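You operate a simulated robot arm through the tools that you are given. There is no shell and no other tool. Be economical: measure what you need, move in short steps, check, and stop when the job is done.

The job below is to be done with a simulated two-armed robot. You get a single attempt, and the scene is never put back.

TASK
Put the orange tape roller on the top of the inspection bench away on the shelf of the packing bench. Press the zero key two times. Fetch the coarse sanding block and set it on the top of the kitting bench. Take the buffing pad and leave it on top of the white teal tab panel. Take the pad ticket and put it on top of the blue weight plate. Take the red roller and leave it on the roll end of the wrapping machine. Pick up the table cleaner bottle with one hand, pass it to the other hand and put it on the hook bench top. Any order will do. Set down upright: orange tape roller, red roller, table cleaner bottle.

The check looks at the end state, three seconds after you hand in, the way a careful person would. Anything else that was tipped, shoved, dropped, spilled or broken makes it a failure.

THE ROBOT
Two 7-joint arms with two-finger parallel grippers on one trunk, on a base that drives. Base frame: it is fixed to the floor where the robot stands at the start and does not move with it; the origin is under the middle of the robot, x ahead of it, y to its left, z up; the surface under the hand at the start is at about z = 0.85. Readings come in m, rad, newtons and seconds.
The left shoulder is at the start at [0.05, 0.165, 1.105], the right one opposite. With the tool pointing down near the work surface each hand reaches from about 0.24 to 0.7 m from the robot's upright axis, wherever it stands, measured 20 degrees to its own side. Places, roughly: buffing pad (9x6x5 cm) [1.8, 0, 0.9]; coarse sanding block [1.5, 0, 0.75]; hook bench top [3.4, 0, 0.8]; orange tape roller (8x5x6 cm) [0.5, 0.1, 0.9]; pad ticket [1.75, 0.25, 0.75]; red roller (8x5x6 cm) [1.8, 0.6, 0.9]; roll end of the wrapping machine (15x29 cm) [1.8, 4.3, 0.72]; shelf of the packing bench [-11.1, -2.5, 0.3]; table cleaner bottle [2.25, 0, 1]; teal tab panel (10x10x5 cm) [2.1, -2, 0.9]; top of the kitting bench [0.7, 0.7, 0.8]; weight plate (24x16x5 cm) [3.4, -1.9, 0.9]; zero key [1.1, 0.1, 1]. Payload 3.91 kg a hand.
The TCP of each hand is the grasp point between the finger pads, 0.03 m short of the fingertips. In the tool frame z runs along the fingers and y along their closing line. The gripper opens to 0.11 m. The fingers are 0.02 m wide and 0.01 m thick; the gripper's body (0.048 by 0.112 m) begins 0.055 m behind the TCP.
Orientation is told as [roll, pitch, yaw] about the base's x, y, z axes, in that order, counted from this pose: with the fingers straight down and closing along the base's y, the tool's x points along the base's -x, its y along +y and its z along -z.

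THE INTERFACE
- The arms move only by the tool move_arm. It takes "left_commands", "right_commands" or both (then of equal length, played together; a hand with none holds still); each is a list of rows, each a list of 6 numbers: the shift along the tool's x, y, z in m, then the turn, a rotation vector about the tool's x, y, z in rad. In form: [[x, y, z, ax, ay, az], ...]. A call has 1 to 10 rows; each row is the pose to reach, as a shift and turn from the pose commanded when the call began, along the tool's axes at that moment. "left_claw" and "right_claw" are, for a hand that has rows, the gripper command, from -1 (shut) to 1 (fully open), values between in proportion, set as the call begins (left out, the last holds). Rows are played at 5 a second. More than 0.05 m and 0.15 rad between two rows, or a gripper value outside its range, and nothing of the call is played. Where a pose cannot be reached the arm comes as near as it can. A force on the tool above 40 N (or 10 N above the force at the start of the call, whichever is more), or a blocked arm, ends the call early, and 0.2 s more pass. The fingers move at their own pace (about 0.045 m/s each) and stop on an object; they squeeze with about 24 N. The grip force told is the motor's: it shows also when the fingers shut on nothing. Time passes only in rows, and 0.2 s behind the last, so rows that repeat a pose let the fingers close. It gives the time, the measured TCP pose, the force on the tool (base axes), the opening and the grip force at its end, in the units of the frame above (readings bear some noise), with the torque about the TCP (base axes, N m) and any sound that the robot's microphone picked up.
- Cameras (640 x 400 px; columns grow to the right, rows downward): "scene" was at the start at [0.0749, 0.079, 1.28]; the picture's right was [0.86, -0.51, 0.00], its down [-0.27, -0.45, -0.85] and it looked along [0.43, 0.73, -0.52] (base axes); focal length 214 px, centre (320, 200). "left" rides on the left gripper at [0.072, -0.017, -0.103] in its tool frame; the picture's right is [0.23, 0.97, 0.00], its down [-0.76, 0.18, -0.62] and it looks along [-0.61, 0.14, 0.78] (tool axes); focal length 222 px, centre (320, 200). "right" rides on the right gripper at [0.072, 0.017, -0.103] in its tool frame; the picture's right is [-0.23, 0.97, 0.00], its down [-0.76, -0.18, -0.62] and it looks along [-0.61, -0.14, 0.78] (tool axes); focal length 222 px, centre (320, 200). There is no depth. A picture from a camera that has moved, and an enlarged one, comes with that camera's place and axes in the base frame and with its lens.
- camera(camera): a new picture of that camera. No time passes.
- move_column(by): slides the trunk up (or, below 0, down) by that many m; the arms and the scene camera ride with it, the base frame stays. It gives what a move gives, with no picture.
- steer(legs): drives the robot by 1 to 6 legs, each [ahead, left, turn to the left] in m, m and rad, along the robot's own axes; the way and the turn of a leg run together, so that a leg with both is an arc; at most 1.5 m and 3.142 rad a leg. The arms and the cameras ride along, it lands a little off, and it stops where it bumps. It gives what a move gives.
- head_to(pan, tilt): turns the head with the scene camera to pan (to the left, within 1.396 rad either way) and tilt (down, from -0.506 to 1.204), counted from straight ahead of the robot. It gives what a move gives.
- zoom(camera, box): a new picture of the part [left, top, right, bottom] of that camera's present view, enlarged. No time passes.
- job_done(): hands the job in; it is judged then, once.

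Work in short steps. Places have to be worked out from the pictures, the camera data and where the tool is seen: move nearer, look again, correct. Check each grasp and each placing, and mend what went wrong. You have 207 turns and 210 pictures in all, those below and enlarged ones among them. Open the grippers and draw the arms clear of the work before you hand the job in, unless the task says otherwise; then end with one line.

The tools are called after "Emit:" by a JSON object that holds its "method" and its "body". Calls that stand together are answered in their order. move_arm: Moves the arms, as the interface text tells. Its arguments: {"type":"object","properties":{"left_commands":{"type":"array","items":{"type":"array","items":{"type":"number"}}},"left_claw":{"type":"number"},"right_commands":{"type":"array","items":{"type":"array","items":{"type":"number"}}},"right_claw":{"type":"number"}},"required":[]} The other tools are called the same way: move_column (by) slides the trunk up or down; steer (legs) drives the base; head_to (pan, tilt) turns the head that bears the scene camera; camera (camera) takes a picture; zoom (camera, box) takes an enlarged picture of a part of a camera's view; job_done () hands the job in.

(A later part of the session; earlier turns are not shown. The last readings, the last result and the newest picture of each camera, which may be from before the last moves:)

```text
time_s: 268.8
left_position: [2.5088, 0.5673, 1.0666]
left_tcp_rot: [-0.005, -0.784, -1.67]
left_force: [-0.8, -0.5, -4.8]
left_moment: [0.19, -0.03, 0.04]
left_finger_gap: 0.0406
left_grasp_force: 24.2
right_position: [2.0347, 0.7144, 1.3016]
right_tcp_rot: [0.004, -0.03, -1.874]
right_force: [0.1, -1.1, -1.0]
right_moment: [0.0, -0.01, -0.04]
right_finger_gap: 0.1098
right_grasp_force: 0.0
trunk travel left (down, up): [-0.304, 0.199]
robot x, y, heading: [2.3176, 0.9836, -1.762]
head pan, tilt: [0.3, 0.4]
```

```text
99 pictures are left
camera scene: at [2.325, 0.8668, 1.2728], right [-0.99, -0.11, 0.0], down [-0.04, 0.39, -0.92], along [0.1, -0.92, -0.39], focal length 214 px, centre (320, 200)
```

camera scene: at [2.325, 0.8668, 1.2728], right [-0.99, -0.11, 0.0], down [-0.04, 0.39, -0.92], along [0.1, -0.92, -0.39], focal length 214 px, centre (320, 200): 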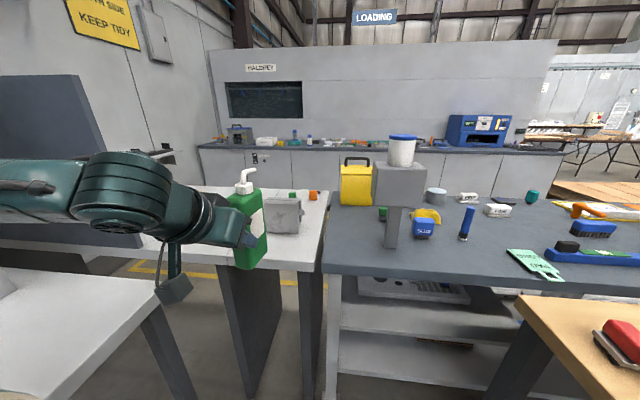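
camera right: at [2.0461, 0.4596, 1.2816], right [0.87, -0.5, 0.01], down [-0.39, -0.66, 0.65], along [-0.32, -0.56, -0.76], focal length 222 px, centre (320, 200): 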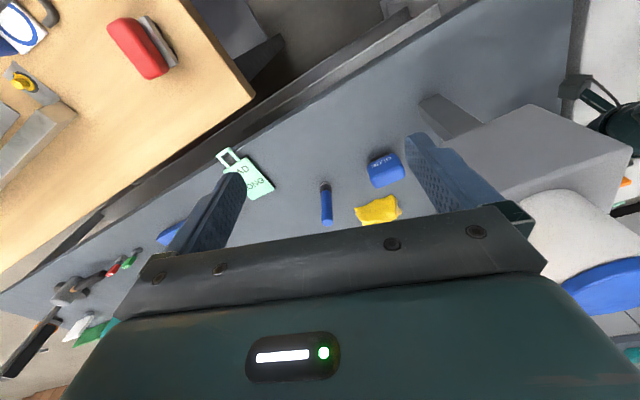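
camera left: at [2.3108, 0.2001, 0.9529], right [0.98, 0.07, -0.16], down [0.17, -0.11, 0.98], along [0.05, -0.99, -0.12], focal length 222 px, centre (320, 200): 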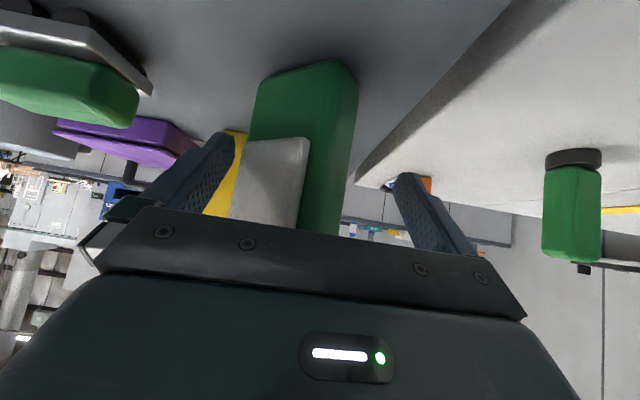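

Bottle securely held. Now I turn toward the red roller so the right hand can take it.

Emit:
{"method": "steer", "body": {"legs": [[0, 0, -0.44], [0.11, 0.03, 0]]}}

Emit:
{"method": "camera", "body": {"camera": "right"}}

Emit:
{"method": "head_to", "body": {"pan": -0.3, "tilt": 0.6}}

Emit:
{"method": "camera", "body": {"camera": "scene"}}

```text
time_s: 271.3
left_position: [2.2722, 0.4188, 1.0668]
left_tcp_rot: [-0.005, -0.782, -2.108]
left_force: [0.1, -0.5, -4.8]
left_moment: [0.18, -0.18, -0.02]
left_finger_gap: 0.0403
left_grasp_force: 24.0
right_position: [1.9053, 0.7537, 1.3008]
right_tcp_rot: [0.0, -0.03, -2.313]
right_force: [1.0, 0.2, 0.0]
right_moment: [0.02, 0.0, 0.01]
right_finger_gap: 0.1101
right_grasp_force: 0.1
trunk travel left (down, up): [-0.304, 0.199]
robot x, y, heading: [2.2786, 0.8772, -2.197]
head pan, tilt: [0.3, 0.4]
```

```text
98 pictures are left
camera right: at [1.969, 0.7987, 1.4013], right [0.56, -0.83, 0.01], down [-0.63, -0.42, 0.65], along [-0.53, -0.37, -0.76], focal length 222 px, centre (320, 200)
```

right: 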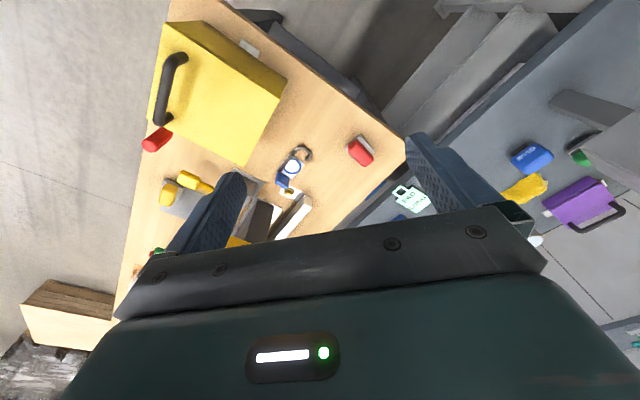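

```text
time_s: 272.3
left_position: [2.2723, 0.4202, 1.0664]
left_tcp_rot: [-0.006, -0.784, -2.109]
left_force: [0.9, -0.6, -4.8]
left_moment: [0.21, -0.12, 0.02]
left_finger_gap: 0.0401
left_grasp_force: 24.2
right_position: [1.9066, 0.7541, 1.3022]
right_tcp_rot: [0.004, -0.031, -2.312]
right_force: [-0.4, 0.2, -0.2]
right_moment: [0.02, -0.02, 0.0]
right_finger_gap: 0.1098
right_grasp_force: 0.1
trunk travel left (down, up): [-0.304, 0.199]
robot x, y, heading: [2.2803, 0.8809, -2.194]
head pan, tilt: [-0.3, 0.6]
```

```text
97 pictures are left
camera scene: at [2.1924, 0.8042, 1.2547], right [-0.6, 0.8, 0.0], down [0.45, 0.34, -0.83], along [-0.66, -0.5, -0.56], focal length 214 px, centre (320, 200)
```

scene: 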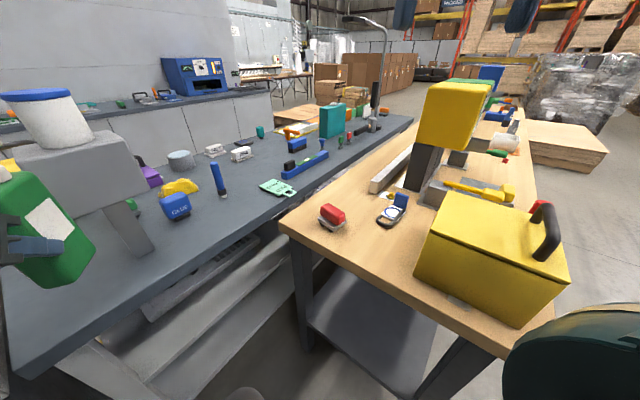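

Red roller at about (1.797, 0.548). I zoom to see its orientation.

Emit:
{"method": "zoom", "body": {"camera": "right", "box": [320, 110, 420, 190]}}

Emit:
{"method": "zoom", "body": {"camera": "scene", "box": [290, 180, 370, 250]}}

```text
5.00 times, centred on (370, 150) of right
camera zoom: at [1.9693, 0.7997, 1.4015], right [0.56, -0.83, 0.01], down [-0.63, -0.42, 0.65], along [-0.53, -0.37, -0.76], focal length 1111 px, centre (70, 450)
```

zoom: 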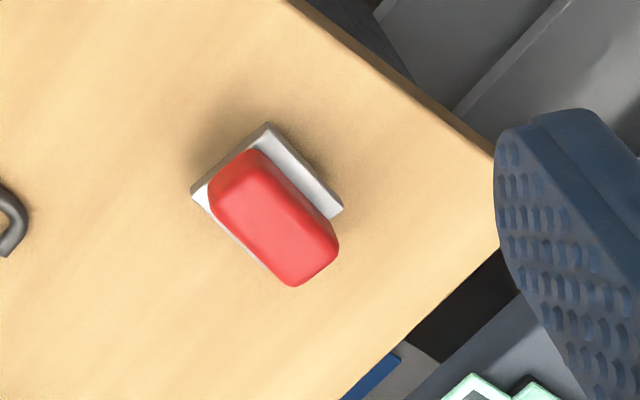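

```text
5.71 times, centred on (330, 215) of scene
camera zoom: at [2.1924, 0.8042, 1.2547], right [-0.6, 0.8, 0.0], down [0.45, 0.34, -0.83], along [-0.66, -0.5, -0.56], focal length 1226 px, centre (263, 114)
```

zoom: 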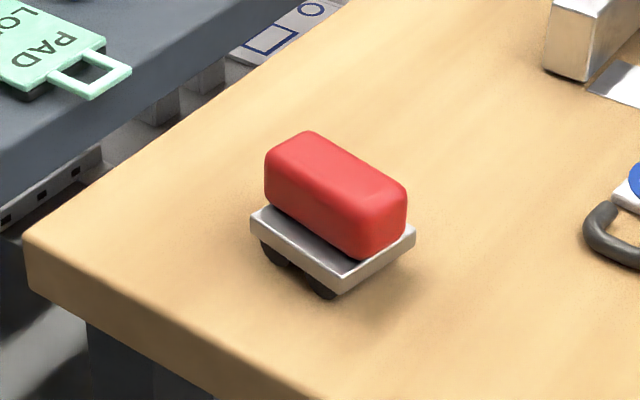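

Its long axis is ~12° off y. I move the right hand above it with matching yaw, then descend partway and check.

Emit:
{"method": "move_arm", "body": {"right_commands": [[-0.044, 0.0115, 0, 0, 0, -0.121], [-0.088, 0.023, 0, 0, 0, -0.242], [-0.132, 0.0346, 0, 0, 0, -0.363], [-0.177, 0.046, 0, 0, 0, -0.484], [-0.221, 0.0577, 0, 0, 0, -0.606], [-0.221, 0.0577, 0.045, 0, 0, -0.606], [-0.221, 0.0577, 0.09, 0, 0, -0.606], [-0.221, 0.0577, 0.135, 0, 0, -0.606], [-0.221, 0.0577, 0.18, 0, 0, -0.606], [-0.221, 0.0577, 0.225, 0, 0, -0.606]]}}

Emit:
{"method": "camera", "body": {"camera": "right"}}

```text
time_s: 274.5
left_position: [2.272, 0.4192, 1.0663]
left_tcp_rot: [-0.004, -0.782, -2.109]
left_force: [0.1, -0.2, -4.8]
left_moment: [0.21, -0.12, 0.01]
left_finger_gap: 0.0404
left_grasp_force: 24.1
right_position: [1.7929, 0.5444, 1.0828]
right_tcp_rot: [-0.017, -0.028, -1.708]
right_force: [-0.2, 0.6, 0.3]
right_moment: [0.01, 0.0, -0.02]
right_finger_gap: 0.11
right_grasp_force: 0.1
right hand out of reach, approached as far as the arm can: row 4, 5, 6, 7, 8
trunk travel left (down, up): [-0.304, 0.199]
robot x, y, heading: [2.2802, 0.8792, -2.197]
head pan, tilt: [-0.3, 0.6]
```

```text
94 pictures are left
camera right: at [1.8217, 0.6182, 1.1835], right [0.93, -0.36, -0.01], down [-0.27, -0.71, 0.65], along [-0.24, -0.6, -0.76], focal length 222 px, centre (320, 200)
```

right: 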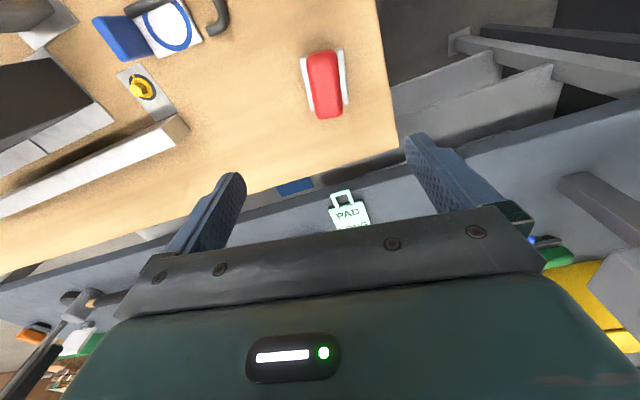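

Fine adjust 1 cm and descend to just grip height.

Emit:
{"method": "move_arm", "body": {"right_commands": [[0.013, 0.008, 0.04, 0, 0, 0], [0.013, 0.008, 0.085, 0, 0, 0], [0.013, 0.008, 0.12, 0, 0, 0]]}}

Emit:
{"method": "camera", "body": {"camera": "right"}}

```text
time_s: 275.3
left_position: [2.2723, 0.4192, 1.0664]
left_tcp_rot: [-0.005, -0.783, -2.109]
left_force: [0.3, -0.2, -4.9]
left_moment: [0.19, -0.15, -0.01]
left_finger_gap: 0.0401
left_grasp_force: 24.9
right_position: [1.803, 0.5537, 0.9629]
right_tcp_rot: [-0.016, -0.028, -1.709]
right_force: [-0.5, 0.8, 0.5]
right_moment: [-0.02, 0.03, 0.02]
right_finger_gap: 0.1102
right_grasp_force: 0.1
trunk travel left (down, up): [-0.304, 0.199]
robot x, y, heading: [2.2777, 0.8802, -2.195]
head pan, tilt: [-0.3, 0.6]
```

```text
93 pictures are left
camera right: at [1.8314, 0.6276, 1.0625], right [0.93, -0.36, -0.01], down [-0.27, -0.71, 0.65], along [-0.24, -0.6, -0.76], focal length 222 px, centre (320, 200)
```

right: 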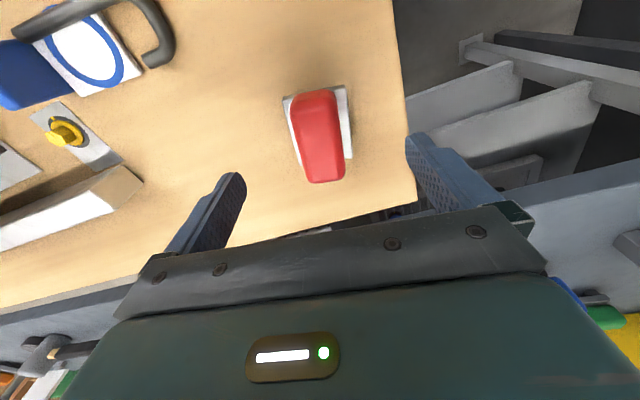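

Centre it 1 cm and descend, then close and lift.

Emit:
{"method": "move_arm", "body": {"right_commands": [[0.009, 0.002, 0.03, 0, 0, 0], [0.009, 0.002, 0.05, 0, 0, 0], [0.009, 0.002, 0.05, 0, 0, 0]]}}

Emit:
{"method": "move_arm", "body": {"right_commands": [[0, 0, 0, 0, 0, 0], [0, 0, 0, 0, 0, 0], [0, 0, 0, 0, 0, 0], [0, 0, 0, 0, 0, 0], [0, 0, 0, 0, 0, 0], [0, 0, -0.02, 0, 0, 0], [0, 0, -0.06, 0, 0, 0], [0, 0, -0.11, 0, 0, 0]], "right_claw": -1}}

Emit:
{"method": "camera", "body": {"camera": "right"}}

```text
time_s: 276.1
left_position: [2.2726, 0.4195, 1.0676]
left_tcp_rot: [-0.006, -0.785, -2.109]
left_force: [-0.2, 0.4, -5.0]
left_moment: [0.19, -0.11, 0.0]
left_finger_gap: 0.0402
left_grasp_force: 24.0
right_position: [1.8041, 0.5616, 0.9141]
right_tcp_rot: [-0.016, -0.027, -1.708]
right_force: [0.3, -0.3, -0.8]
right_moment: [0.0, -0.01, 0.01]
right_finger_gap: 0.1101
right_grasp_force: 0.1
trunk travel left (down, up): [-0.304, 0.199]
robot x, y, heading: [2.2805, 0.8801, -2.195]
head pan, tilt: [-0.3, 0.6]
```

```text
time_s: 277.9
left_position: [2.2723, 0.4188, 1.0677]
left_tcp_rot: [-0.005, -0.785, -2.109]
left_force: [-0.3, 0.4, -4.9]
left_moment: [0.21, -0.11, -0.02]
left_finger_gap: 0.0403
left_grasp_force: 23.8
right_position: [1.8066, 0.5657, 1.0234]
right_tcp_rot: [-0.015, -0.026, -1.709]
right_force: [0.6, 0.1, -1.8]
right_moment: [0.02, 0.02, -0.01]
right_finger_gap: 0.0363
right_grasp_force: 23.8
trunk travel left (down, up): [-0.304, 0.199]
robot x, y, heading: [2.2821, 0.8799, -2.197]
head pan, tilt: [-0.3, 0.6]
```

```text
92 pictures are left
camera right: at [1.8357, 0.6389, 1.1228], right [0.93, -0.36, -0.01], down [-0.27, -0.72, 0.65], along [-0.24, -0.6, -0.76], focal length 222 px, centre (320, 200)
```

right: 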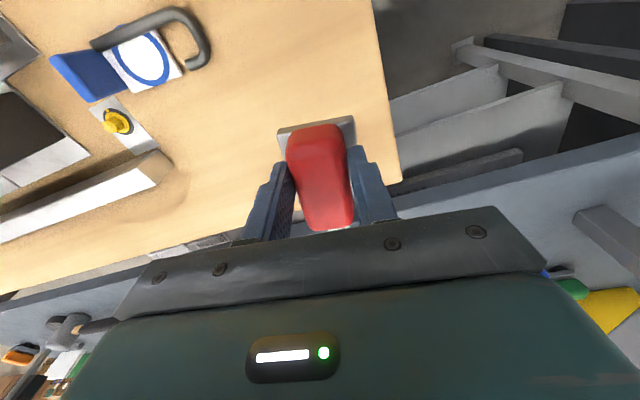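

Red roller held. I raise it, back out to (2.28, 1.7), and turn to the wrapping machine.

Emit:
{"method": "move_arm", "body": {"right_commands": [[0, 0, -0.045, 0, 0, 0], [0, 0, -0.09, 0, 0, 0], [0, 0, -0.135, 0, 0, 0], [0, 0, -0.17, 0, 0, 0]]}}

Emit:
{"method": "steer", "body": {"legs": [[-0.65, -0.468, 0], [0, 0, -2.518], [0.6, 0, 0]]}}

Emit:
{"method": "head_to", "body": {"pan": 0.1, "tilt": 0.4}}

Emit:
{"method": "camera", "body": {"camera": "scene"}}

```text
time_s: 278.9
left_position: [2.2733, 0.4197, 1.0664]
left_tcp_rot: [-0.004, -0.783, -2.109]
left_force: [-0.5, 0.1, -4.7]
left_moment: [0.2, -0.1, -0.04]
left_finger_gap: 0.0399
left_grasp_force: 24.4
right_position: [1.8108, 0.5719, 1.1941]
right_tcp_rot: [-0.016, -0.029, -1.711]
right_force: [0.3, -0.6, -2.5]
right_moment: [0.03, 0.01, -0.01]
right_finger_gap: 0.0361
right_grasp_force: 23.4
trunk travel left (down, up): [-0.304, 0.199]
robot x, y, heading: [2.2809, 0.8796, -2.199]
head pan, tilt: [-0.3, 0.6]
```

```text
time_s: 292.5
left_position: [1.9968, 2.6499, 1.0668]
left_tcp_rot: [-0.005, -0.782, 1.678]
left_force: [-0.6, -0.4, -5.9]
left_moment: [-0.21, -0.05, 0.0]
left_finger_gap: 0.0398
left_grasp_force: 23.4
right_position: [2.4564, 2.8072, 1.1929]
right_tcp_rot: [-0.016, -0.028, 2.078]
right_force: [0.4, 0.2, -2.6]
right_moment: [0.01, -0.01, 0.0]
right_finger_gap: 0.0357
right_grasp_force: 23.3
trunk travel left (down, up): [-0.304, 0.199]
robot x, y, heading: [2.2659, 2.278, 1.588]
head pan, tilt: [-0.3, 0.6]
```

```text
time_s: 293.4
left_position: [1.997, 2.651, 1.0663]
left_tcp_rot: [-0.004, -0.783, 1.68]
left_force: [-0.3, -0.6, -4.9]
left_moment: [-0.21, -0.01, 0.0]
left_finger_gap: 0.0399
left_grasp_force: 24.3
right_position: [2.4578, 2.8077, 1.1924]
right_tcp_rot: [-0.016, -0.028, 2.079]
right_force: [0.2, 0.2, -2.0]
right_moment: [0.02, 0.0, 0.02]
right_finger_gap: 0.0358
right_grasp_force: 23.9
trunk travel left (down, up): [-0.304, 0.199]
robot x, y, heading: [2.2709, 2.2793, 1.588]
head pan, tilt: [0.099, 0.4]
```

```text
91 pictures are left
camera scene: at [2.2563, 2.4018, 1.2728], right [0.99, 0.12, 0.0], down [0.05, -0.39, -0.92], along [-0.11, 0.91, -0.39], focal length 214 px, centre (320, 200)
```

scene: 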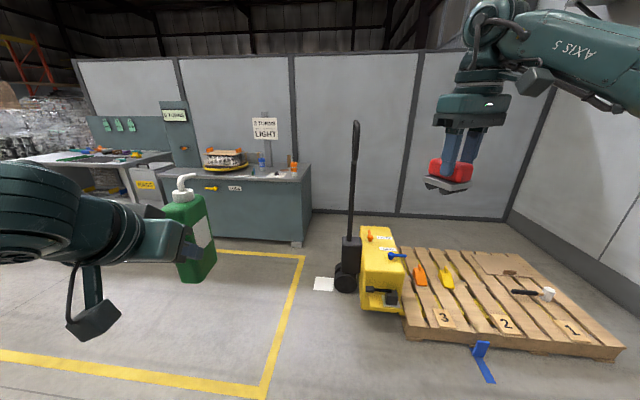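

I zoom on the cabinet to identify the roll end.

Emit:
{"method": "zoom", "body": {"camera": "scene", "box": [130, 90, 330, 215]}}

```text
3.20 times, centred on (230, 152) of scene
camera zoom: at [2.2563, 2.4018, 1.2728], right [0.99, 0.12, 0.0], down [0.05, -0.39, -0.92], along [-0.11, 0.91, -0.39], focal length 686 px, centre (608, 352)
```

zoom: 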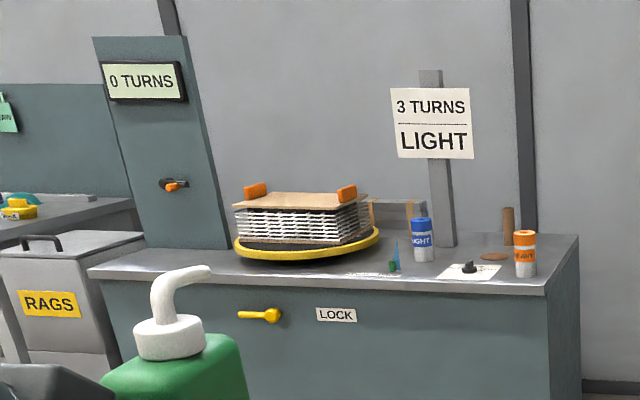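

The roll end is the cabinet's right end with the orange and blue rolls. I drive closer to (1.66, 3.55).

Emit:
{"method": "steer", "body": {"legs": [[0, 0.6, -0.015], [1.27, 0, 0]]}}

Emit:
{"method": "head_to", "body": {"pan": -0.1, "tilt": 0.65}}

Emit:
{"method": "camera", "body": {"camera": "scene"}}

Emit:
{"method": "camera", "body": {"camera": "right"}}

```text
time_s: 305.1
left_position: [1.391, 3.9032, 1.0667]
left_tcp_rot: [-0.005, -0.783, 1.673]
left_force: [-0.2, 1.2, -5.4]
left_moment: [-0.25, -0.04, -0.01]
left_finger_gap: 0.04
left_grasp_force: 23.9
right_position: [1.8526, 4.0568, 1.1917]
right_tcp_rot: [-0.016, -0.027, 2.071]
right_force: [-0.1, 0.2, -2.7]
right_moment: [-0.01, -0.03, 0.0]
right_finger_gap: 0.0354
right_grasp_force: 24.3
trunk travel left (down, up): [-0.304, 0.199]
robot x, y, heading: [1.6605, 3.5299, 1.586]
head pan, tilt: [0.099, 0.4]
```

```text
time_s: 305.9
left_position: [1.3909, 3.9036, 1.0668]
left_tcp_rot: [-0.006, -0.781, 1.674]
left_force: [0.4, -0.6, -5.0]
left_moment: [-0.22, -0.03, 0.01]
left_finger_gap: 0.0398
left_grasp_force: 23.8
right_position: [1.8534, 4.0565, 1.1914]
right_tcp_rot: [-0.016, -0.028, 2.072]
right_force: [0.7, 0.7, -1.8]
right_moment: [0.01, 0.05, 0.02]
right_finger_gap: 0.0356
right_grasp_force: 23.7
trunk travel left (down, up): [-0.304, 0.199]
robot x, y, heading: [1.6614, 3.5293, 1.582]
head pan, tilt: [-0.099, 0.649]
```

```text
89 pictures are left
camera scene: at [1.6669, 3.6473, 1.2504], right [1.0, -0.09, 0.0], down [-0.05, -0.6, -0.8], along [0.07, 0.79, -0.6], focal length 214 px, centre (320, 200)
```

scene: 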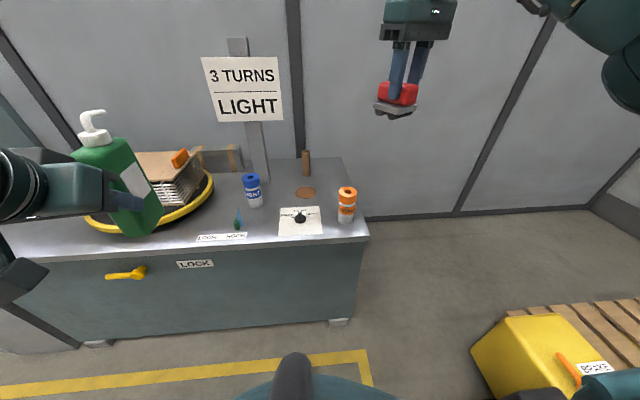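

```text
88 pictures are left
camera right: at [1.8727, 3.9836, 1.2919], right [-0.96, -0.27, -0.01], down [-0.21, 0.73, 0.65], along [-0.17, 0.63, -0.76], focal length 222 px, centre (320, 200)
```

right: 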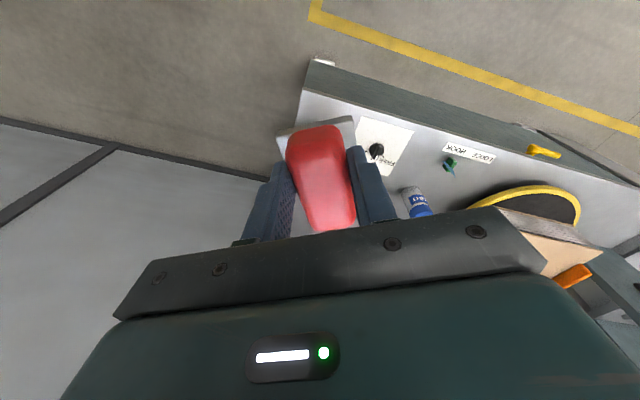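

Cabinet top is at z≈0.705; a free spot on the roll end is (1.80, 4.36) behind the orange roll. I move 0.25 m nearer and bring the red roller over that spot.

Emit:
{"method": "steer", "body": {"legs": [[0.25, 0.01, 0]]}}

Emit:
{"method": "move_arm", "body": {"right_commands": [[-0.024, 0.007, 0, 0, 0, 0.125], [-0.048, 0.014, 0.0, 0, 0, 0.25], [-0.072, 0.021, 0.02, 0, 0, 0.375], [-0.072, 0.021, 0.06, 0, 0, 0.5], [-0.072, 0.021, 0.105, 0, 0, 0.5], [-0.072, 0.021, 0.15, 0, 0, 0.5], [-0.072, 0.021, 0.195, 0, 0, 0.5], [-0.072, 0.021, 0.24, 0, 0, 0.5], [-0.072, 0.021, 0.28, 0, 0, 0.5]]}}

Emit:
{"method": "camera", "body": {"camera": "right"}}

Emit:
{"method": "head_to", "body": {"pan": -0.2, "tilt": 0.8}}

Emit:
{"method": "camera", "body": {"camera": "scene"}}

```text
time_s: 307.6
left_position: [1.3755, 4.1484, 1.0667]
left_tcp_rot: [-0.005, -0.781, 1.677]
left_force: [1.0, 0.0, -5.1]
left_moment: [-0.26, -0.01, -0.01]
left_finger_gap: 0.0397
left_grasp_force: 24.0
right_position: [1.8368, 4.3042, 1.1924]
right_tcp_rot: [-0.016, -0.029, 2.074]
right_force: [0.2, 0.7, -2.2]
right_moment: [-0.04, 0.0, -0.01]
right_finger_gap: 0.0354
right_grasp_force: 23.4
trunk travel left (down, up): [-0.304, 0.199]
robot x, y, heading: [1.6428, 3.7751, 1.59]
head pan, tilt: [-0.099, 0.649]
```

```text
time_s: 309.6
left_position: [1.3772, 4.148, 1.0655]
left_tcp_rot: [-0.004, -0.782, 1.678]
left_force: [-0.7, -0.5, -4.9]
left_moment: [-0.25, -0.06, -0.02]
left_finger_gap: 0.0398
left_grasp_force: 24.0
right_position: [1.7847, 4.3662, 0.9147]
right_tcp_rot: [0.0, -0.034, 1.574]
right_force: [-0.9, 0.0, -2.8]
right_moment: [-0.01, 0.03, -0.02]
right_finger_gap: 0.0355
right_grasp_force: 24.0
trunk travel left (down, up): [-0.304, 0.199]
robot x, y, heading: [1.6476, 3.7741, 1.585]
head pan, tilt: [-0.099, 0.649]
```

```text
87 pictures are left
camera right: at [1.7671, 4.291, 1.0145], right [-0.97, 0.22, 0.01], down [0.17, 0.74, 0.65], along [0.14, 0.63, -0.76], focal length 222 px, centre (320, 200)
```

right: 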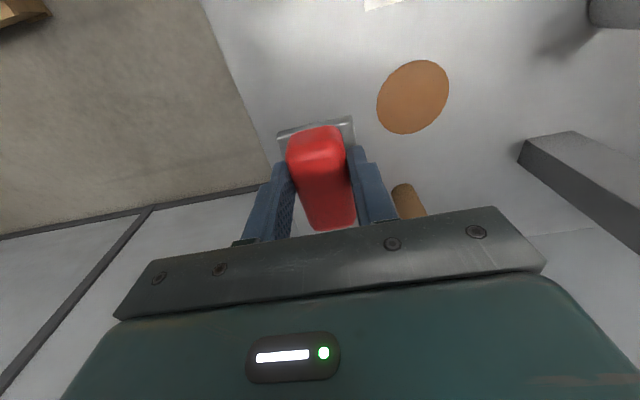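

```text
time_s: 310.4
left_position: [1.3774, 4.1461, 1.0655]
left_tcp_rot: [-0.006, -0.782, 1.679]
left_force: [-0.2, 1.1, -5.4]
left_moment: [-0.23, -0.02, 0.0]
left_finger_gap: 0.0401
left_grasp_force: 23.9
right_position: [1.7836, 4.3656, 0.9146]
right_tcp_rot: [0.0, -0.035, 1.573]
right_force: [0.1, 0.2, -2.2]
right_moment: [-0.01, 0.02, -0.01]
right_finger_gap: 0.0354
right_grasp_force: 24.0
trunk travel left (down, up): [-0.304, 0.199]
robot x, y, heading: [1.6464, 3.7762, 1.585]
head pan, tilt: [-0.201, 0.799]
```

```text
86 pictures are left
camera scene: at [1.6605, 3.8849, 1.2378], right [0.98, -0.18, 0.0], down [-0.13, -0.7, -0.7], along [0.13, 0.69, -0.72], focal length 214 px, centre (320, 200)
```

scene: 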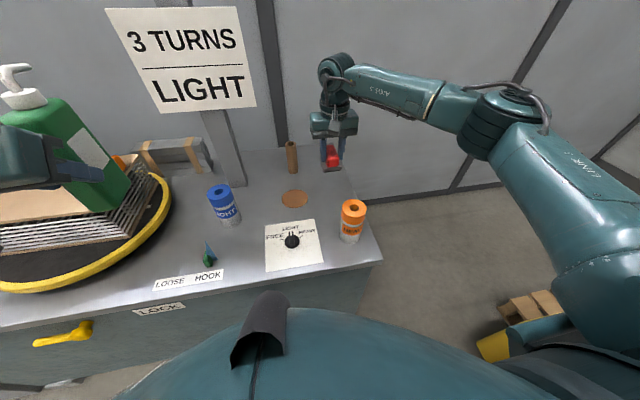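

Spot is clear. I lower toward the surface.

Emit:
{"method": "move_arm", "body": {"right_commands": [[0, 0, 0.045, 0, 0, 0], [0, 0, 0.09, 0, 0, 0], [0, 0, 0.125, 0, 0, 0], [0, 0, 0.135, 0, 0, 0]]}}

Emit:
{"method": "zoom", "body": {"camera": "scene", "box": [240, 100, 400, 280]}}

```text
time_s: 311.4
left_position: [1.3778, 4.1443, 1.0695]
left_tcp_rot: [-0.006, -0.785, 1.678]
left_force: [0.2, 0.0, -5.4]
left_moment: [-0.23, -0.04, 0.01]
left_finger_gap: 0.0399
left_grasp_force: 23.9
right_position: [1.7854, 4.3676, 0.785]
right_tcp_rot: [0.003, -0.039, 1.574]
right_force: [2.1, -10.4, 24.9]
right_moment: [-0.73, -0.28, -0.03]
right_finger_gap: 0.0355
right_grasp_force: 24.4
trunk travel left (down, up): [-0.304, 0.199]
robot x, y, heading: [1.6459, 3.7738, 1.591]
head pan, tilt: [-0.201, 0.799]
```

```text
2.22 times, centred on (320, 190) of scene
camera zoom: at [1.6603, 3.8817, 1.2387], right [0.98, -0.18, 0.0], down [-0.13, -0.7, -0.7], along [0.13, 0.69, -0.72], focal length 477 px, centre (320, 222)
```

zoom: 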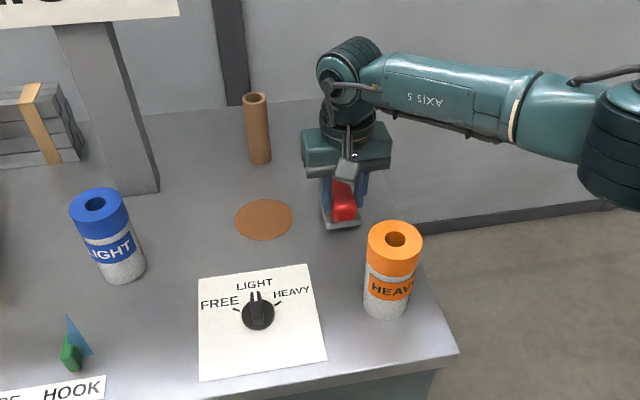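

Contact with the surface at z≈0.72. I ease, open, and lift away.

Emit:
{"method": "move_arm", "body": {"right_commands": [[0, 0, -0.006, 0, 0, 0], [0, 0, -0.006, 0, 0, 0], [0, 0, -0.006, 0, 0, 0], [0, 0, -0.006, 0, 0, 0], [0, 0, -0.05, 0, 0, 0], [0, 0, -0.1, 0, 0, 0], [0, 0, -0.15, 0, 0, 0], [0, 0, -0.2, 0, 0, 0], [0, 0, -0.25, 0, 0, 0]], "right_claw": 0.5}}

Emit:
{"method": "zoom", "body": {"camera": "scene", "box": [240, 100, 400, 280]}}

```text
time_s: 313.4
left_position: [1.3765, 4.1461, 1.0665]
left_tcp_rot: [-0.005, -0.781, 1.677]
left_force: [-0.5, 0.1, -4.9]
left_moment: [-0.22, -0.01, 0.01]
left_finger_gap: 0.0399
left_grasp_force: 23.3
right_position: [1.7838, 4.3603, 1.0322]
right_tcp_rot: [-0.001, -0.033, 1.574]
right_force: [0.1, -0.5, 0.0]
right_moment: [-0.03, 0.01, -0.01]
right_finger_gap: 0.0825
right_grasp_force: 0.0
trunk travel left (down, up): [-0.304, 0.199]
robot x, y, heading: [1.6477, 3.7768, 1.583]
head pan, tilt: [-0.201, 0.799]
```

```text
2.22 times, centred on (320, 190) of scene
camera zoom: at [1.6602, 3.8842, 1.2378], right [0.98, -0.18, 0.0], down [-0.13, -0.7, -0.7], along [0.13, 0.69, -0.72], focal length 477 px, centre (320, 222)
```

zoom: 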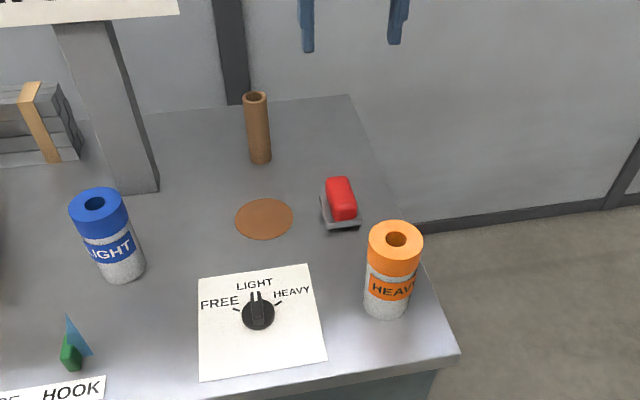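

Red roller stands upright on the roll end. Now I back away and prepare the handover: left brings the bottle toward centre, right turns to point sideways.

Emit:
{"method": "steer", "body": {"legs": [[-0.7, 0, 0]]}}

Emit:
{"method": "move_arm", "body": {"left_commands": [[0, -0.013, 0, 0, 0, 0], [0, -0.026, 0, 0, 0, 0], [0, -0.039, 0, 0, 0, 0], [0, -0.052, 0, 0, 0, 0], [0, -0.065, 0, 0, 0, 0], [0, -0.078, 0, 0, 0, 0], [0, -0.091, 0, 0, 0, 0], [0, -0.104, 0, 0, 0, 0], [0, -0.117, 0, 0, 0, 0], [0, -0.13, 0, 0, 0, 0]], "right_commands": [[0.018, -0.012, 0, 0, 0, 0.145], [0.036, -0.024, 0, 0, 0, 0.29], [0.054, -0.036, 0, 0, 0, 0.435], [0.072, -0.048, 0, 0, 0, 0.58], [0.09, -0.06, 0, 0, 0, 0.725], [0.108, -0.072, 0, 0, 0, 0.87], [0.126, -0.084, 0, 0, 0, 1.015], [0.144, -0.096, 0, 0, 0, 1.16], [0.162, -0.108, 0, 0, 0, 1.305], [0.18, -0.12, 0, 0, 0, 1.45]], "right_claw": 1}}

Emit:
{"method": "move_arm", "body": {"right_commands": [[0, 0, 0, 0, 0.1, 0.1], [0, 0, 0, 0, 0.22, 0.12], [0, 0, 0, 0, 0.34, 0.12], [0, 0, 0, 0, 0.46, 0.12], [0, 0, 0, 0, 0.58, 0.12], [0, 0, 0, 0, 0.7, 0.12], [0, 0, 0, 0, 0.82, 0.12]]}}

Emit:
{"method": "head_to", "body": {"pan": 0.0, "tilt": 0.6}}

Emit:
{"method": "camera", "body": {"camera": "scene"}}

```text
time_s: 317.2
left_position: [1.3872, 3.4465, 1.0674]
left_tcp_rot: [-0.005, -0.78, 1.681]
left_force: [0.4, -0.5, -5.6]
left_moment: [-0.25, -0.03, 0.03]
left_finger_gap: 0.04
left_grasp_force: 24.0
right_position: [1.7941, 3.6626, 1.0303]
right_tcp_rot: [0.001, -0.036, 1.579]
right_force: [-0.1, 0.1, -0.8]
right_moment: [0.0, 0.02, 0.03]
right_finger_gap: 0.0825
right_grasp_force: 0.2
trunk travel left (down, up): [-0.304, 0.199]
robot x, y, heading: [1.661, 3.0724, 1.59]
head pan, tilt: [-0.201, 0.799]
```

```text
time_s: 319.4
left_position: [1.5172, 3.4604, 1.0665]
left_tcp_rot: [-0.006, -0.783, 1.683]
left_force: [-0.1, 0.3, -4.6]
left_moment: [-0.22, -0.01, -0.01]
left_finger_gap: 0.0397
left_grasp_force: 24.3
right_position: [1.917, 3.482, 1.0228]
right_tcp_rot: [0.035, -0.002, 0.125]
right_force: [0.3, 0.2, -0.4]
right_moment: [-0.02, -0.03, 0.0]
right_finger_gap: 0.11
right_grasp_force: 0.1
trunk travel left (down, up): [-0.304, 0.199]
robot x, y, heading: [1.6566, 3.0755, 1.589]
head pan, tilt: [-0.201, 0.799]
```

```text
time_s: 321.0
left_position: [1.5163, 3.4594, 1.0659]
left_tcp_rot: [-0.006, -0.783, 1.681]
left_force: [-0.6, -0.6, -5.0]
left_moment: [-0.23, -0.04, 0.0]
left_finger_gap: 0.0403
left_grasp_force: 24.1
right_position: [1.916, 3.4838, 1.0239]
right_tcp_rot: [-0.019, 0.821, 0.008]
right_force: [0.8, -1.3, -0.2]
right_moment: [-0.03, -0.01, -0.03]
right_finger_gap: 0.1099
right_grasp_force: 0.0
trunk travel left (down, up): [-0.304, 0.199]
robot x, y, heading: [1.6585, 3.075, 1.59]
head pan, tilt: [-0.201, 0.799]
```

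```text
time_s: 321.7
left_position: [1.5169, 3.4599, 1.068]
left_tcp_rot: [-0.005, -0.782, 1.681]
left_force: [0.9, 0.3, -4.7]
left_moment: [-0.24, -0.02, -0.01]
left_finger_gap: 0.0397
left_grasp_force: 24.0
right_position: [1.9163, 3.4832, 1.0243]
right_tcp_rot: [-0.021, 0.817, 0.008]
right_force: [0.3, 0.1, 0.1]
right_moment: [0.0, -0.01, 0.01]
right_finger_gap: 0.1099
right_grasp_force: 0.1
trunk travel left (down, up): [-0.304, 0.199]
robot x, y, heading: [1.6597, 3.0734, 1.596]
head pan, tilt: [0.0, 0.6]
```

```text
83 pictures are left
camera scene: at [1.6568, 3.1945, 1.2546], right [1.0, 0.02, 0.0], down [0.01, -0.57, -0.82], along [-0.02, 0.82, -0.57], focal length 214 px, centre (320, 200)
```

scene: 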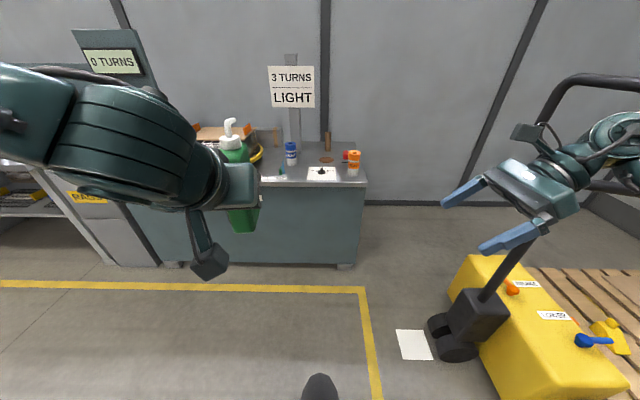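

The right hand can point at the bottle. I flatten it a bit more and bring it to 12 cm from the bottle, aimed at its lower half.

Emit:
{"method": "move_arm", "body": {"right_commands": [[0.027, -0.001, 0.029, 0, 0.05, 0], [0.054, -0.002, 0.058, 0, 0.1, 0], [0.08, -0.003, 0.087, 0, 0.15, 0], [0.107, -0.005, 0.116, 0, 0.2, 0], [0.134, -0.006, 0.145, 0, 0.25, 0], [0.161, -0.007, 0.174, 0, 0.3, 0], [0.188, -0.008, 0.202, 0, 0.33, 0]]}}

Emit:
{"method": "head_to", "body": {"pan": 0.1, "tilt": 0.8}}

Emit:
{"method": "camera", "body": {"camera": "scene"}}

Emit:
{"method": "camera", "body": {"camera": "right"}}

```text
time_s: 323.3
left_position: [1.5179, 3.4603, 1.0675]
left_tcp_rot: [-0.006, -0.782, 1.682]
left_force: [-0.3, 0.0, -5.6]
left_moment: [-0.26, -0.03, 0.02]
left_finger_gap: 0.04
left_grasp_force: 23.8
right_position: [1.6391, 3.4693, 1.0236]
right_tcp_rot: [-0.034, 1.148, -0.009]
right_force: [0.2, -0.9, -0.3]
right_moment: [0.01, 0.03, 0.0]
right_finger_gap: 0.11
right_grasp_force: 0.2
trunk travel left (down, up): [-0.304, 0.199]
robot x, y, heading: [1.6622, 3.0751, 1.592]
head pan, tilt: [0.0, 0.6]
```

```text
time_s: 324.1
left_position: [1.5173, 3.4602, 1.068]
left_tcp_rot: [-0.006, -0.783, 1.681]
left_force: [-0.5, -0.5, -4.9]
left_moment: [-0.26, -0.01, 0.0]
left_finger_gap: 0.0401
left_grasp_force: 23.7
right_position: [1.6391, 3.4701, 1.0229]
right_tcp_rot: [-0.033, 1.147, -0.007]
right_force: [-0.8, 0.5, -1.3]
right_moment: [0.01, 0.03, 0.01]
right_finger_gap: 0.1101
right_grasp_force: 0.1
trunk travel left (down, up): [-0.304, 0.199]
robot x, y, heading: [1.6598, 3.0762, 1.594]
head pan, tilt: [0.099, 0.799]
```

```text
82 pictures are left
camera scene: at [1.6488, 3.1862, 1.2378], right [0.99, 0.12, 0.0], down [0.09, -0.71, -0.7], along [-0.08, 0.69, -0.72], focal length 214 px, centre (320, 200)
```

scene: 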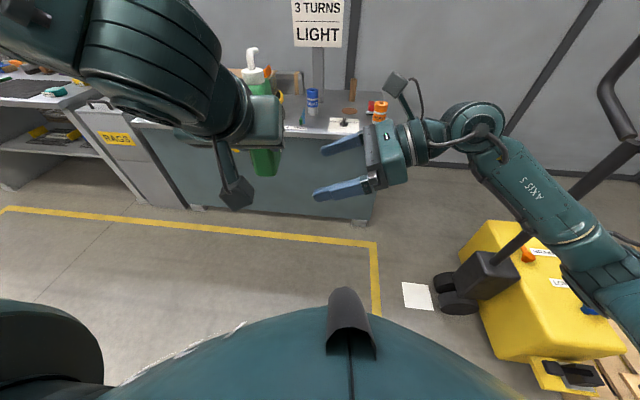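

```text
81 pictures are left
camera right: at [1.7034, 3.4906, 1.1306], right [0.07, 0.97, -0.22], down [0.88, -0.16, -0.44], along [-0.46, -0.16, -0.87], focal length 222 px, centre (320, 200)
```

right: 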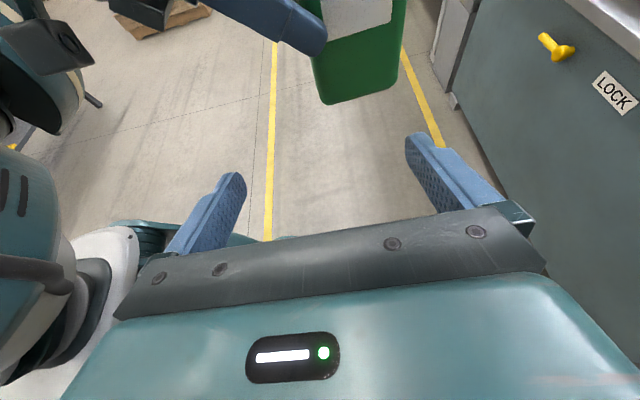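

The bottle spans y 3.47–3.55 in this view. I align to y≈3.509 and advance around its lower half.

Emit:
{"method": "move_arm", "body": {"right_commands": [[0.0, 0.02, 0.0, 0, 0, 0], [0.0, 0.039, 0.0, 0, 0, 0], [0.012, 0.039, 0.033, 0, 0, 0], [0.024, 0.039, 0.066, 0, 0, 0], [0.0354, 0.039, 0.098, 0, 0, 0], [0.0354, 0.039, 0.098, 0, 0, 0]]}}

Emit:
{"method": "camera", "body": {"camera": "right"}}

Emit:
{"method": "zoom", "body": {"camera": "scene", "box": [180, 30, 440, 230]}}

```text
time_s: 325.4
left_position: [1.5162, 3.4595, 1.0672]
left_tcp_rot: [-0.005, -0.782, 1.681]
left_force: [0.2, -0.5, -4.8]
left_moment: [-0.24, -0.02, 0.0]
left_finger_gap: 0.04
left_grasp_force: 23.9
right_position: [1.5347, 3.5039, 1.0159]
right_tcp_rot: [-0.035, 1.148, -0.009]
right_force: [-0.5, -0.6, -0.6]
right_moment: [0.03, -0.01, 0.01]
right_finger_gap: 0.1101
right_grasp_force: 0.0
trunk travel left (down, up): [-0.304, 0.199]
robot x, y, heading: [1.6608, 3.0748, 1.595]
head pan, tilt: [0.099, 0.799]
```

```text
80 pictures are left
camera right: at [1.5992, 3.5257, 1.1217], right [0.07, 0.97, -0.22], down [0.88, -0.16, -0.44], along [-0.46, -0.16, -0.87], focal length 222 px, centre (320, 200)
```

right: 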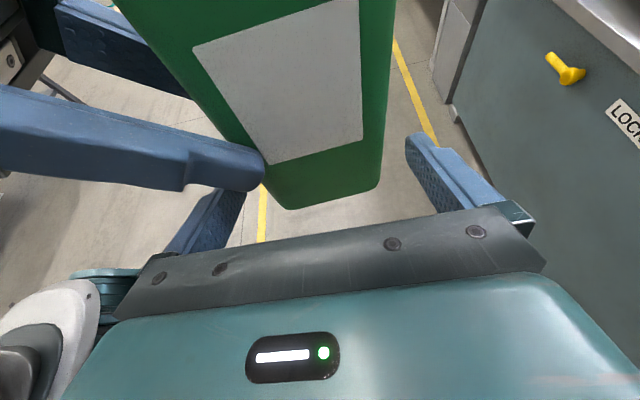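

```text
2.00 times, centred on (310, 130) of scene
camera zoom: at [1.649, 3.1862, 1.2378], right [0.99, 0.12, 0.0], down [0.09, -0.71, -0.7], along [-0.08, 0.69, -0.72], focal length 429 px, centre (340, 340)
```

zoom: 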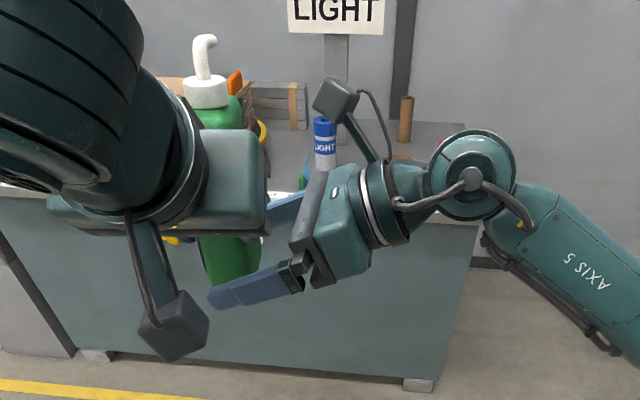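

Good straddle. I lower the right hand 1.2 cm for clearance from the left finger and close it.

Emit:
{"method": "move_arm", "body": {"right_commands": [[-0.011, 0, 0.005, 0, 0, 0], [-0.011, 0, 0.005, 0, 0, 0]]}}

Emit:
{"method": "move_arm", "body": {"right_commands": [[0, 0, 0, 0, 0, 0], [0, 0, 0, 0, 0, 0], [0, 0, 0, 0, 0, 0], [0, 0, 0, 0, 0, 0], [0, 0, 0, 0, 0, 0]], "right_claw": -1}}

Emit:
{"method": "camera", "body": {"camera": "right"}}

```text
time_s: 326.1
left_position: [1.5177, 3.4606, 1.0669]
left_tcp_rot: [-0.006, -0.78, 1.682]
left_force: [-0.4, -0.7, -4.6]
left_moment: [-0.26, -0.04, 0.02]
left_finger_gap: 0.0399
left_grasp_force: 24.2
right_position: [1.5354, 3.5049, 1.0024]
right_tcp_rot: [-0.032, 1.148, -0.009]
right_force: [0.5, -0.8, -0.2]
right_moment: [0.0, 0.01, -0.02]
right_finger_gap: 0.1099
right_grasp_force: 0.0
trunk travel left (down, up): [-0.304, 0.199]
robot x, y, heading: [1.6579, 3.0769, 1.597]
head pan, tilt: [0.099, 0.799]
```

```text
time_s: 327.2
left_position: [1.5173, 3.4595, 1.0666]
left_tcp_rot: [-0.006, -0.782, 1.68]
left_force: [4.1, -12.3, -2.2]
left_moment: [-0.63, -0.23, -0.35]
left_finger_gap: 0.0401
left_grasp_force: 23.9
right_position: [1.5352, 3.5054, 1.0036]
right_tcp_rot: [-0.035, 1.147, -0.013]
right_force: [-2.7, 12.5, 0.1]
right_moment: [-0.23, -0.11, -0.04]
right_finger_gap: 0.0742
right_grasp_force: 23.8
trunk travel left (down, up): [-0.304, 0.199]
robot x, y, heading: [1.6598, 3.0724, 1.592]
head pan, tilt: [0.099, 0.799]
```

```text
78 pictures are left
camera right: at [1.5997, 3.5267, 1.1095], right [0.07, 0.97, -0.22], down [0.88, -0.17, -0.44], along [-0.46, -0.16, -0.87], focal length 222 px, centre (320, 200)
```

right: 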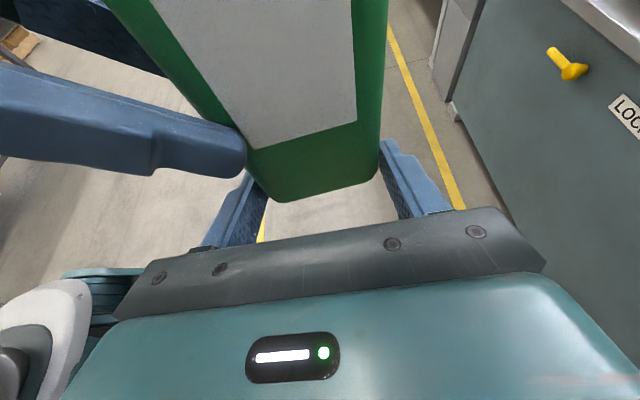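

Both hands hold it. I open the left slightly and withdraw it along its own axis.

Emit:
{"method": "move_arm", "body": {"left_commands": [[0, 0, 0, 0, 0, 0], [0, 0, 0, 0, 0, 0], [0, 0, -0.03, 0, 0, 0], [0, 0, -0.07, 0, 0, 0], [0, 0, -0.11, 0, 0, 0], [0, 0.03, -0.14, 0, 0, 0], [0, 0.06, -0.16, 0, 0, 0]], "left_claw": 0.1}}

Emit:
{"method": "camera", "body": {"camera": "scene"}}

Emit:
{"method": "camera", "body": {"camera": "right"}}

```text
time_s: 328.9
left_position: [1.469, 3.3436, 1.1794]
left_tcp_rot: [-0.01, -0.785, 1.68]
left_force: [0.1, 0.0, -0.4]
left_moment: [0.0, 0.0, -0.04]
left_finger_gap: 0.0605
left_grasp_force: 0.1
right_position: [1.5353, 3.506, 1.0024]
right_tcp_rot: [-0.035, 1.147, -0.009]
right_force: [0.3, -0.2, 1.0]
right_moment: [0.02, -0.15, -0.05]
right_finger_gap: 0.0733
right_grasp_force: 23.7
trunk travel left (down, up): [-0.304, 0.199]
robot x, y, heading: [1.662, 3.0748, 1.594]
head pan, tilt: [0.099, 0.799]
```

```text
77 pictures are left
camera scene: at [1.6483, 3.1862, 1.2379], right [0.99, 0.12, 0.0], down [0.09, -0.71, -0.7], along [-0.08, 0.69, -0.72], focal length 214 px, centre (320, 200)
```

scene: 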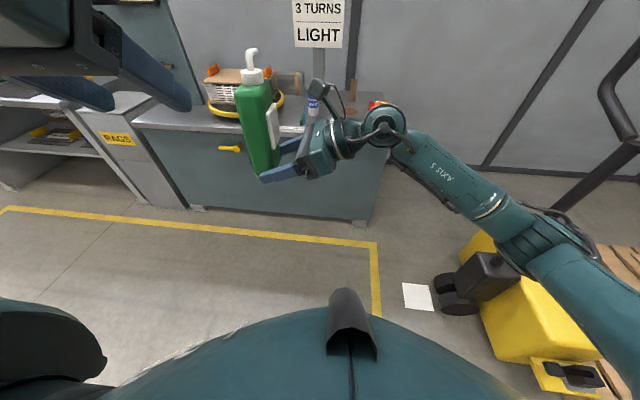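

```text
76 pictures are left
camera right: at [1.5989, 3.5258, 1.1097], right [0.07, 0.97, -0.22], down [0.89, -0.16, -0.44], along [-0.46, -0.16, -0.87], focal length 222 px, centre (320, 200)
```

right: 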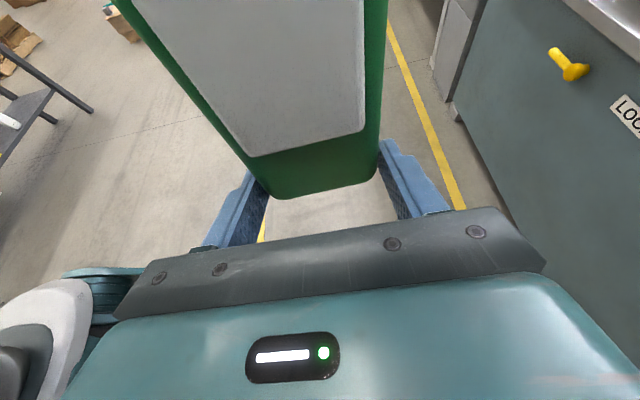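

Handover done: bottle is upright in the right hand. I raise and pull the right hand to its own side, then drive back toward the ticket.

Emit:
{"method": "move_arm", "body": {"right_commands": [[0.011, 0, -0.0434, 0, 0, 0], [0.022, 0, -0.0868, 0, 0, 0], [0.034, 0, -0.13, 0, 0, 0], [0.045, 0, -0.174, 0, 0, 0], [0.056, 0, -0.217, 0, 0, 0], [0.067, 0, -0.26, 0, 0, 0], [0.078, 0, -0.304, 0, 0, 0], [0.09, 0, -0.347, 0, 0, 0], [0.101, 0, -0.39, 0, 0, 0], [0.112, 0, -0.434, 0, 0, 0]]}}

Emit:
{"method": "steer", "body": {"legs": [[0, 0, 2.19], [0.3, 0.94, 0], [0.31, 0.94, 0]]}}

Emit:
{"method": "head_to", "body": {"pan": -0.2, "tilt": 0.5}}

Emit:
{"method": "camera", "body": {"camera": "scene"}}

```text
time_s: 331.1
left_position: [1.4707, 3.3431, 1.1796]
left_tcp_rot: [-0.003, -0.783, 1.68]
left_force: [-1.2, 0.2, -0.3]
left_moment: [0.05, 0.02, 0.02]
left_finger_gap: 0.0606
left_grasp_force: 0.1
right_position: [1.8862, 3.5165, 1.2822]
right_tcp_rot: [-0.034, 1.15, -0.006]
right_force: [-0.2, 0.1, -5.0]
right_moment: [-0.03, -0.08, -0.01]
right_finger_gap: 0.0732
right_grasp_force: 23.6
trunk travel left (down, up): [-0.304, 0.199]
robot x, y, heading: [1.6555, 3.0727, 1.591]
head pan, tilt: [0.099, 0.799]
```

```text
time_s: 353.1
left_position: [2.1239, 0.8667, 1.1788]
left_tcp_rot: [-0.006, -0.781, -2.438]
left_force: [0.6, 0.8, -0.1]
left_moment: [0.0, -0.01, 0.01]
left_finger_gap: 0.0606
left_grasp_force: 0.0
right_position: [1.7466, 1.1141, 1.2827]
right_tcp_rot: [-0.036, 1.149, 2.156]
right_force: [0.3, 0.5, -5.9]
right_moment: [0.1, 0.07, 0.01]
right_finger_gap: 0.0725
right_grasp_force: 24.2
trunk travel left (down, up): [-0.304, 0.199]
robot x, y, heading: [2.2423, 1.1728, -2.528]
head pan, tilt: [0.099, 0.799]
```

```text
time_s: 353.9
left_position: [2.1241, 0.8666, 1.1793]
left_tcp_rot: [-0.002, -0.782, -2.438]
left_force: [0.2, 0.5, 0.0]
left_moment: [-0.02, 0.04, 0.02]
left_finger_gap: 0.0605
left_grasp_force: 0.1
right_position: [1.7478, 1.1142, 1.2829]
right_tcp_rot: [-0.036, 1.147, 2.156]
right_force: [0.8, 0.4, -5.2]
right_moment: [0.12, 0.07, -0.03]
right_finger_gap: 0.0724
right_grasp_force: 23.5
trunk travel left (down, up): [-0.304, 0.199]
robot x, y, heading: [2.2435, 1.1741, -2.529]
head pan, tilt: [-0.201, 0.499]
```

```text
75 pictures are left
camera scene: at [2.1336, 1.1219, 1.2636], right [-0.4, 0.92, 0.0], down [0.44, 0.19, -0.88], along [-0.8, -0.35, -0.48], focal length 214 px, centre (320, 200)
```

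scene: 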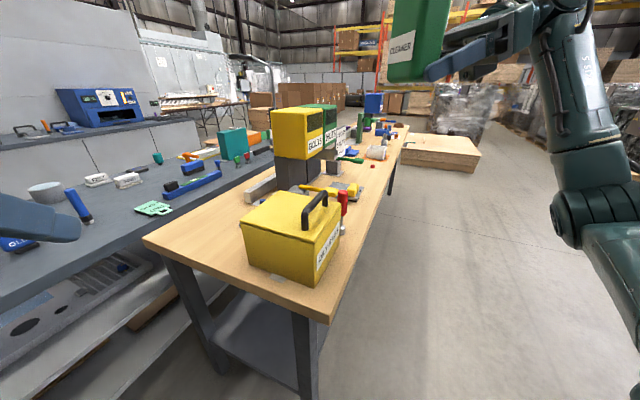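

I approach to R≈(2.23, 0.76), keeping the left hand clear of the dispenser stand.

Emit:
{"method": "steer", "body": {"legs": [[0.25, 0.33, 0.03]]}}

Emit:
{"method": "head_to", "body": {"pan": 0.2, "tilt": 0.6}}

Emit:
{"method": "camera", "body": {"camera": "scene"}}

Emit:
{"method": "camera", "body": {"camera": "left"}}

```text
time_s: 357.3
left_position: [2.1265, 0.4498, 1.179]
left_tcp_rot: [-0.006, -0.783, -2.408]
left_force: [-0.6, -0.8, -1.1]
left_moment: [-0.02, -0.02, -0.04]
left_finger_gap: 0.0602
left_grasp_force: 0.0
right_position: [1.7447, 0.6875, 1.2827]
right_tcp_rot: [-0.034, 1.145, 2.185]
right_force: [-0.2, -0.1, -4.7]
right_moment: [0.11, 0.08, 0.0]
right_finger_gap: 0.0722
right_grasp_force: 23.9
trunk travel left (down, up): [-0.304, 0.199]
robot x, y, heading: [2.2346, 0.7623, -2.497]
head pan, tilt: [-0.201, 0.499]
```

```text
time_s: 358.2
left_position: [2.1263, 0.4514, 1.1787]
left_tcp_rot: [-0.004, -0.782, -2.408]
left_force: [0.2, 0.2, -1.2]
left_moment: [0.01, -0.02, -0.01]
left_finger_gap: 0.0603
left_grasp_force: 0.1
right_position: [1.7434, 0.688, 1.2816]
right_tcp_rot: [-0.036, 1.146, 2.183]
right_force: [-0.4, 0.1, -4.6]
right_moment: [0.09, 0.11, 0.03]
right_finger_gap: 0.0723
right_grasp_force: 24.2
trunk travel left (down, up): [-0.304, 0.199]
robot x, y, heading: [2.2361, 0.7604, -2.5]
head pan, tilt: [0.201, 0.6]
```

```text
74 pictures are left
camera scene: at [2.1526, 0.6795, 1.2546], right [-0.75, 0.67, 0.0], down [0.38, 0.42, -0.82], along [-0.55, -0.62, -0.57], focal length 214 px, centre (320, 200)
```

scene: 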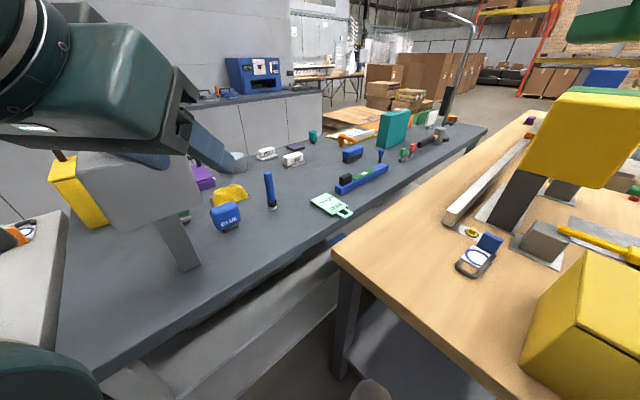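

```text
73 pictures are left
camera left: at [2.208, 0.5453, 1.201], right [0.77, -0.62, -0.16], down [0.05, -0.2, 0.98], along [-0.64, -0.76, -0.13], focal length 222 px, centre (320, 200)
```

left: 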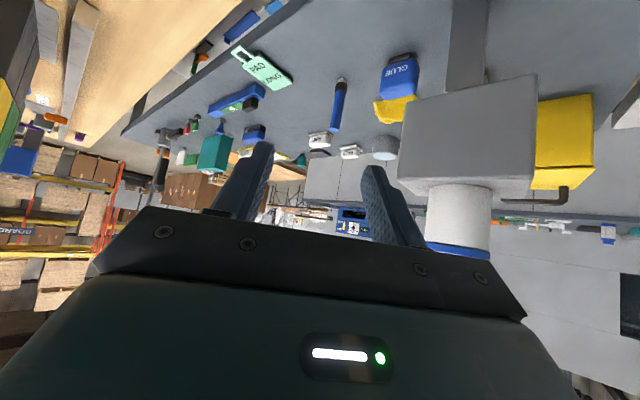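

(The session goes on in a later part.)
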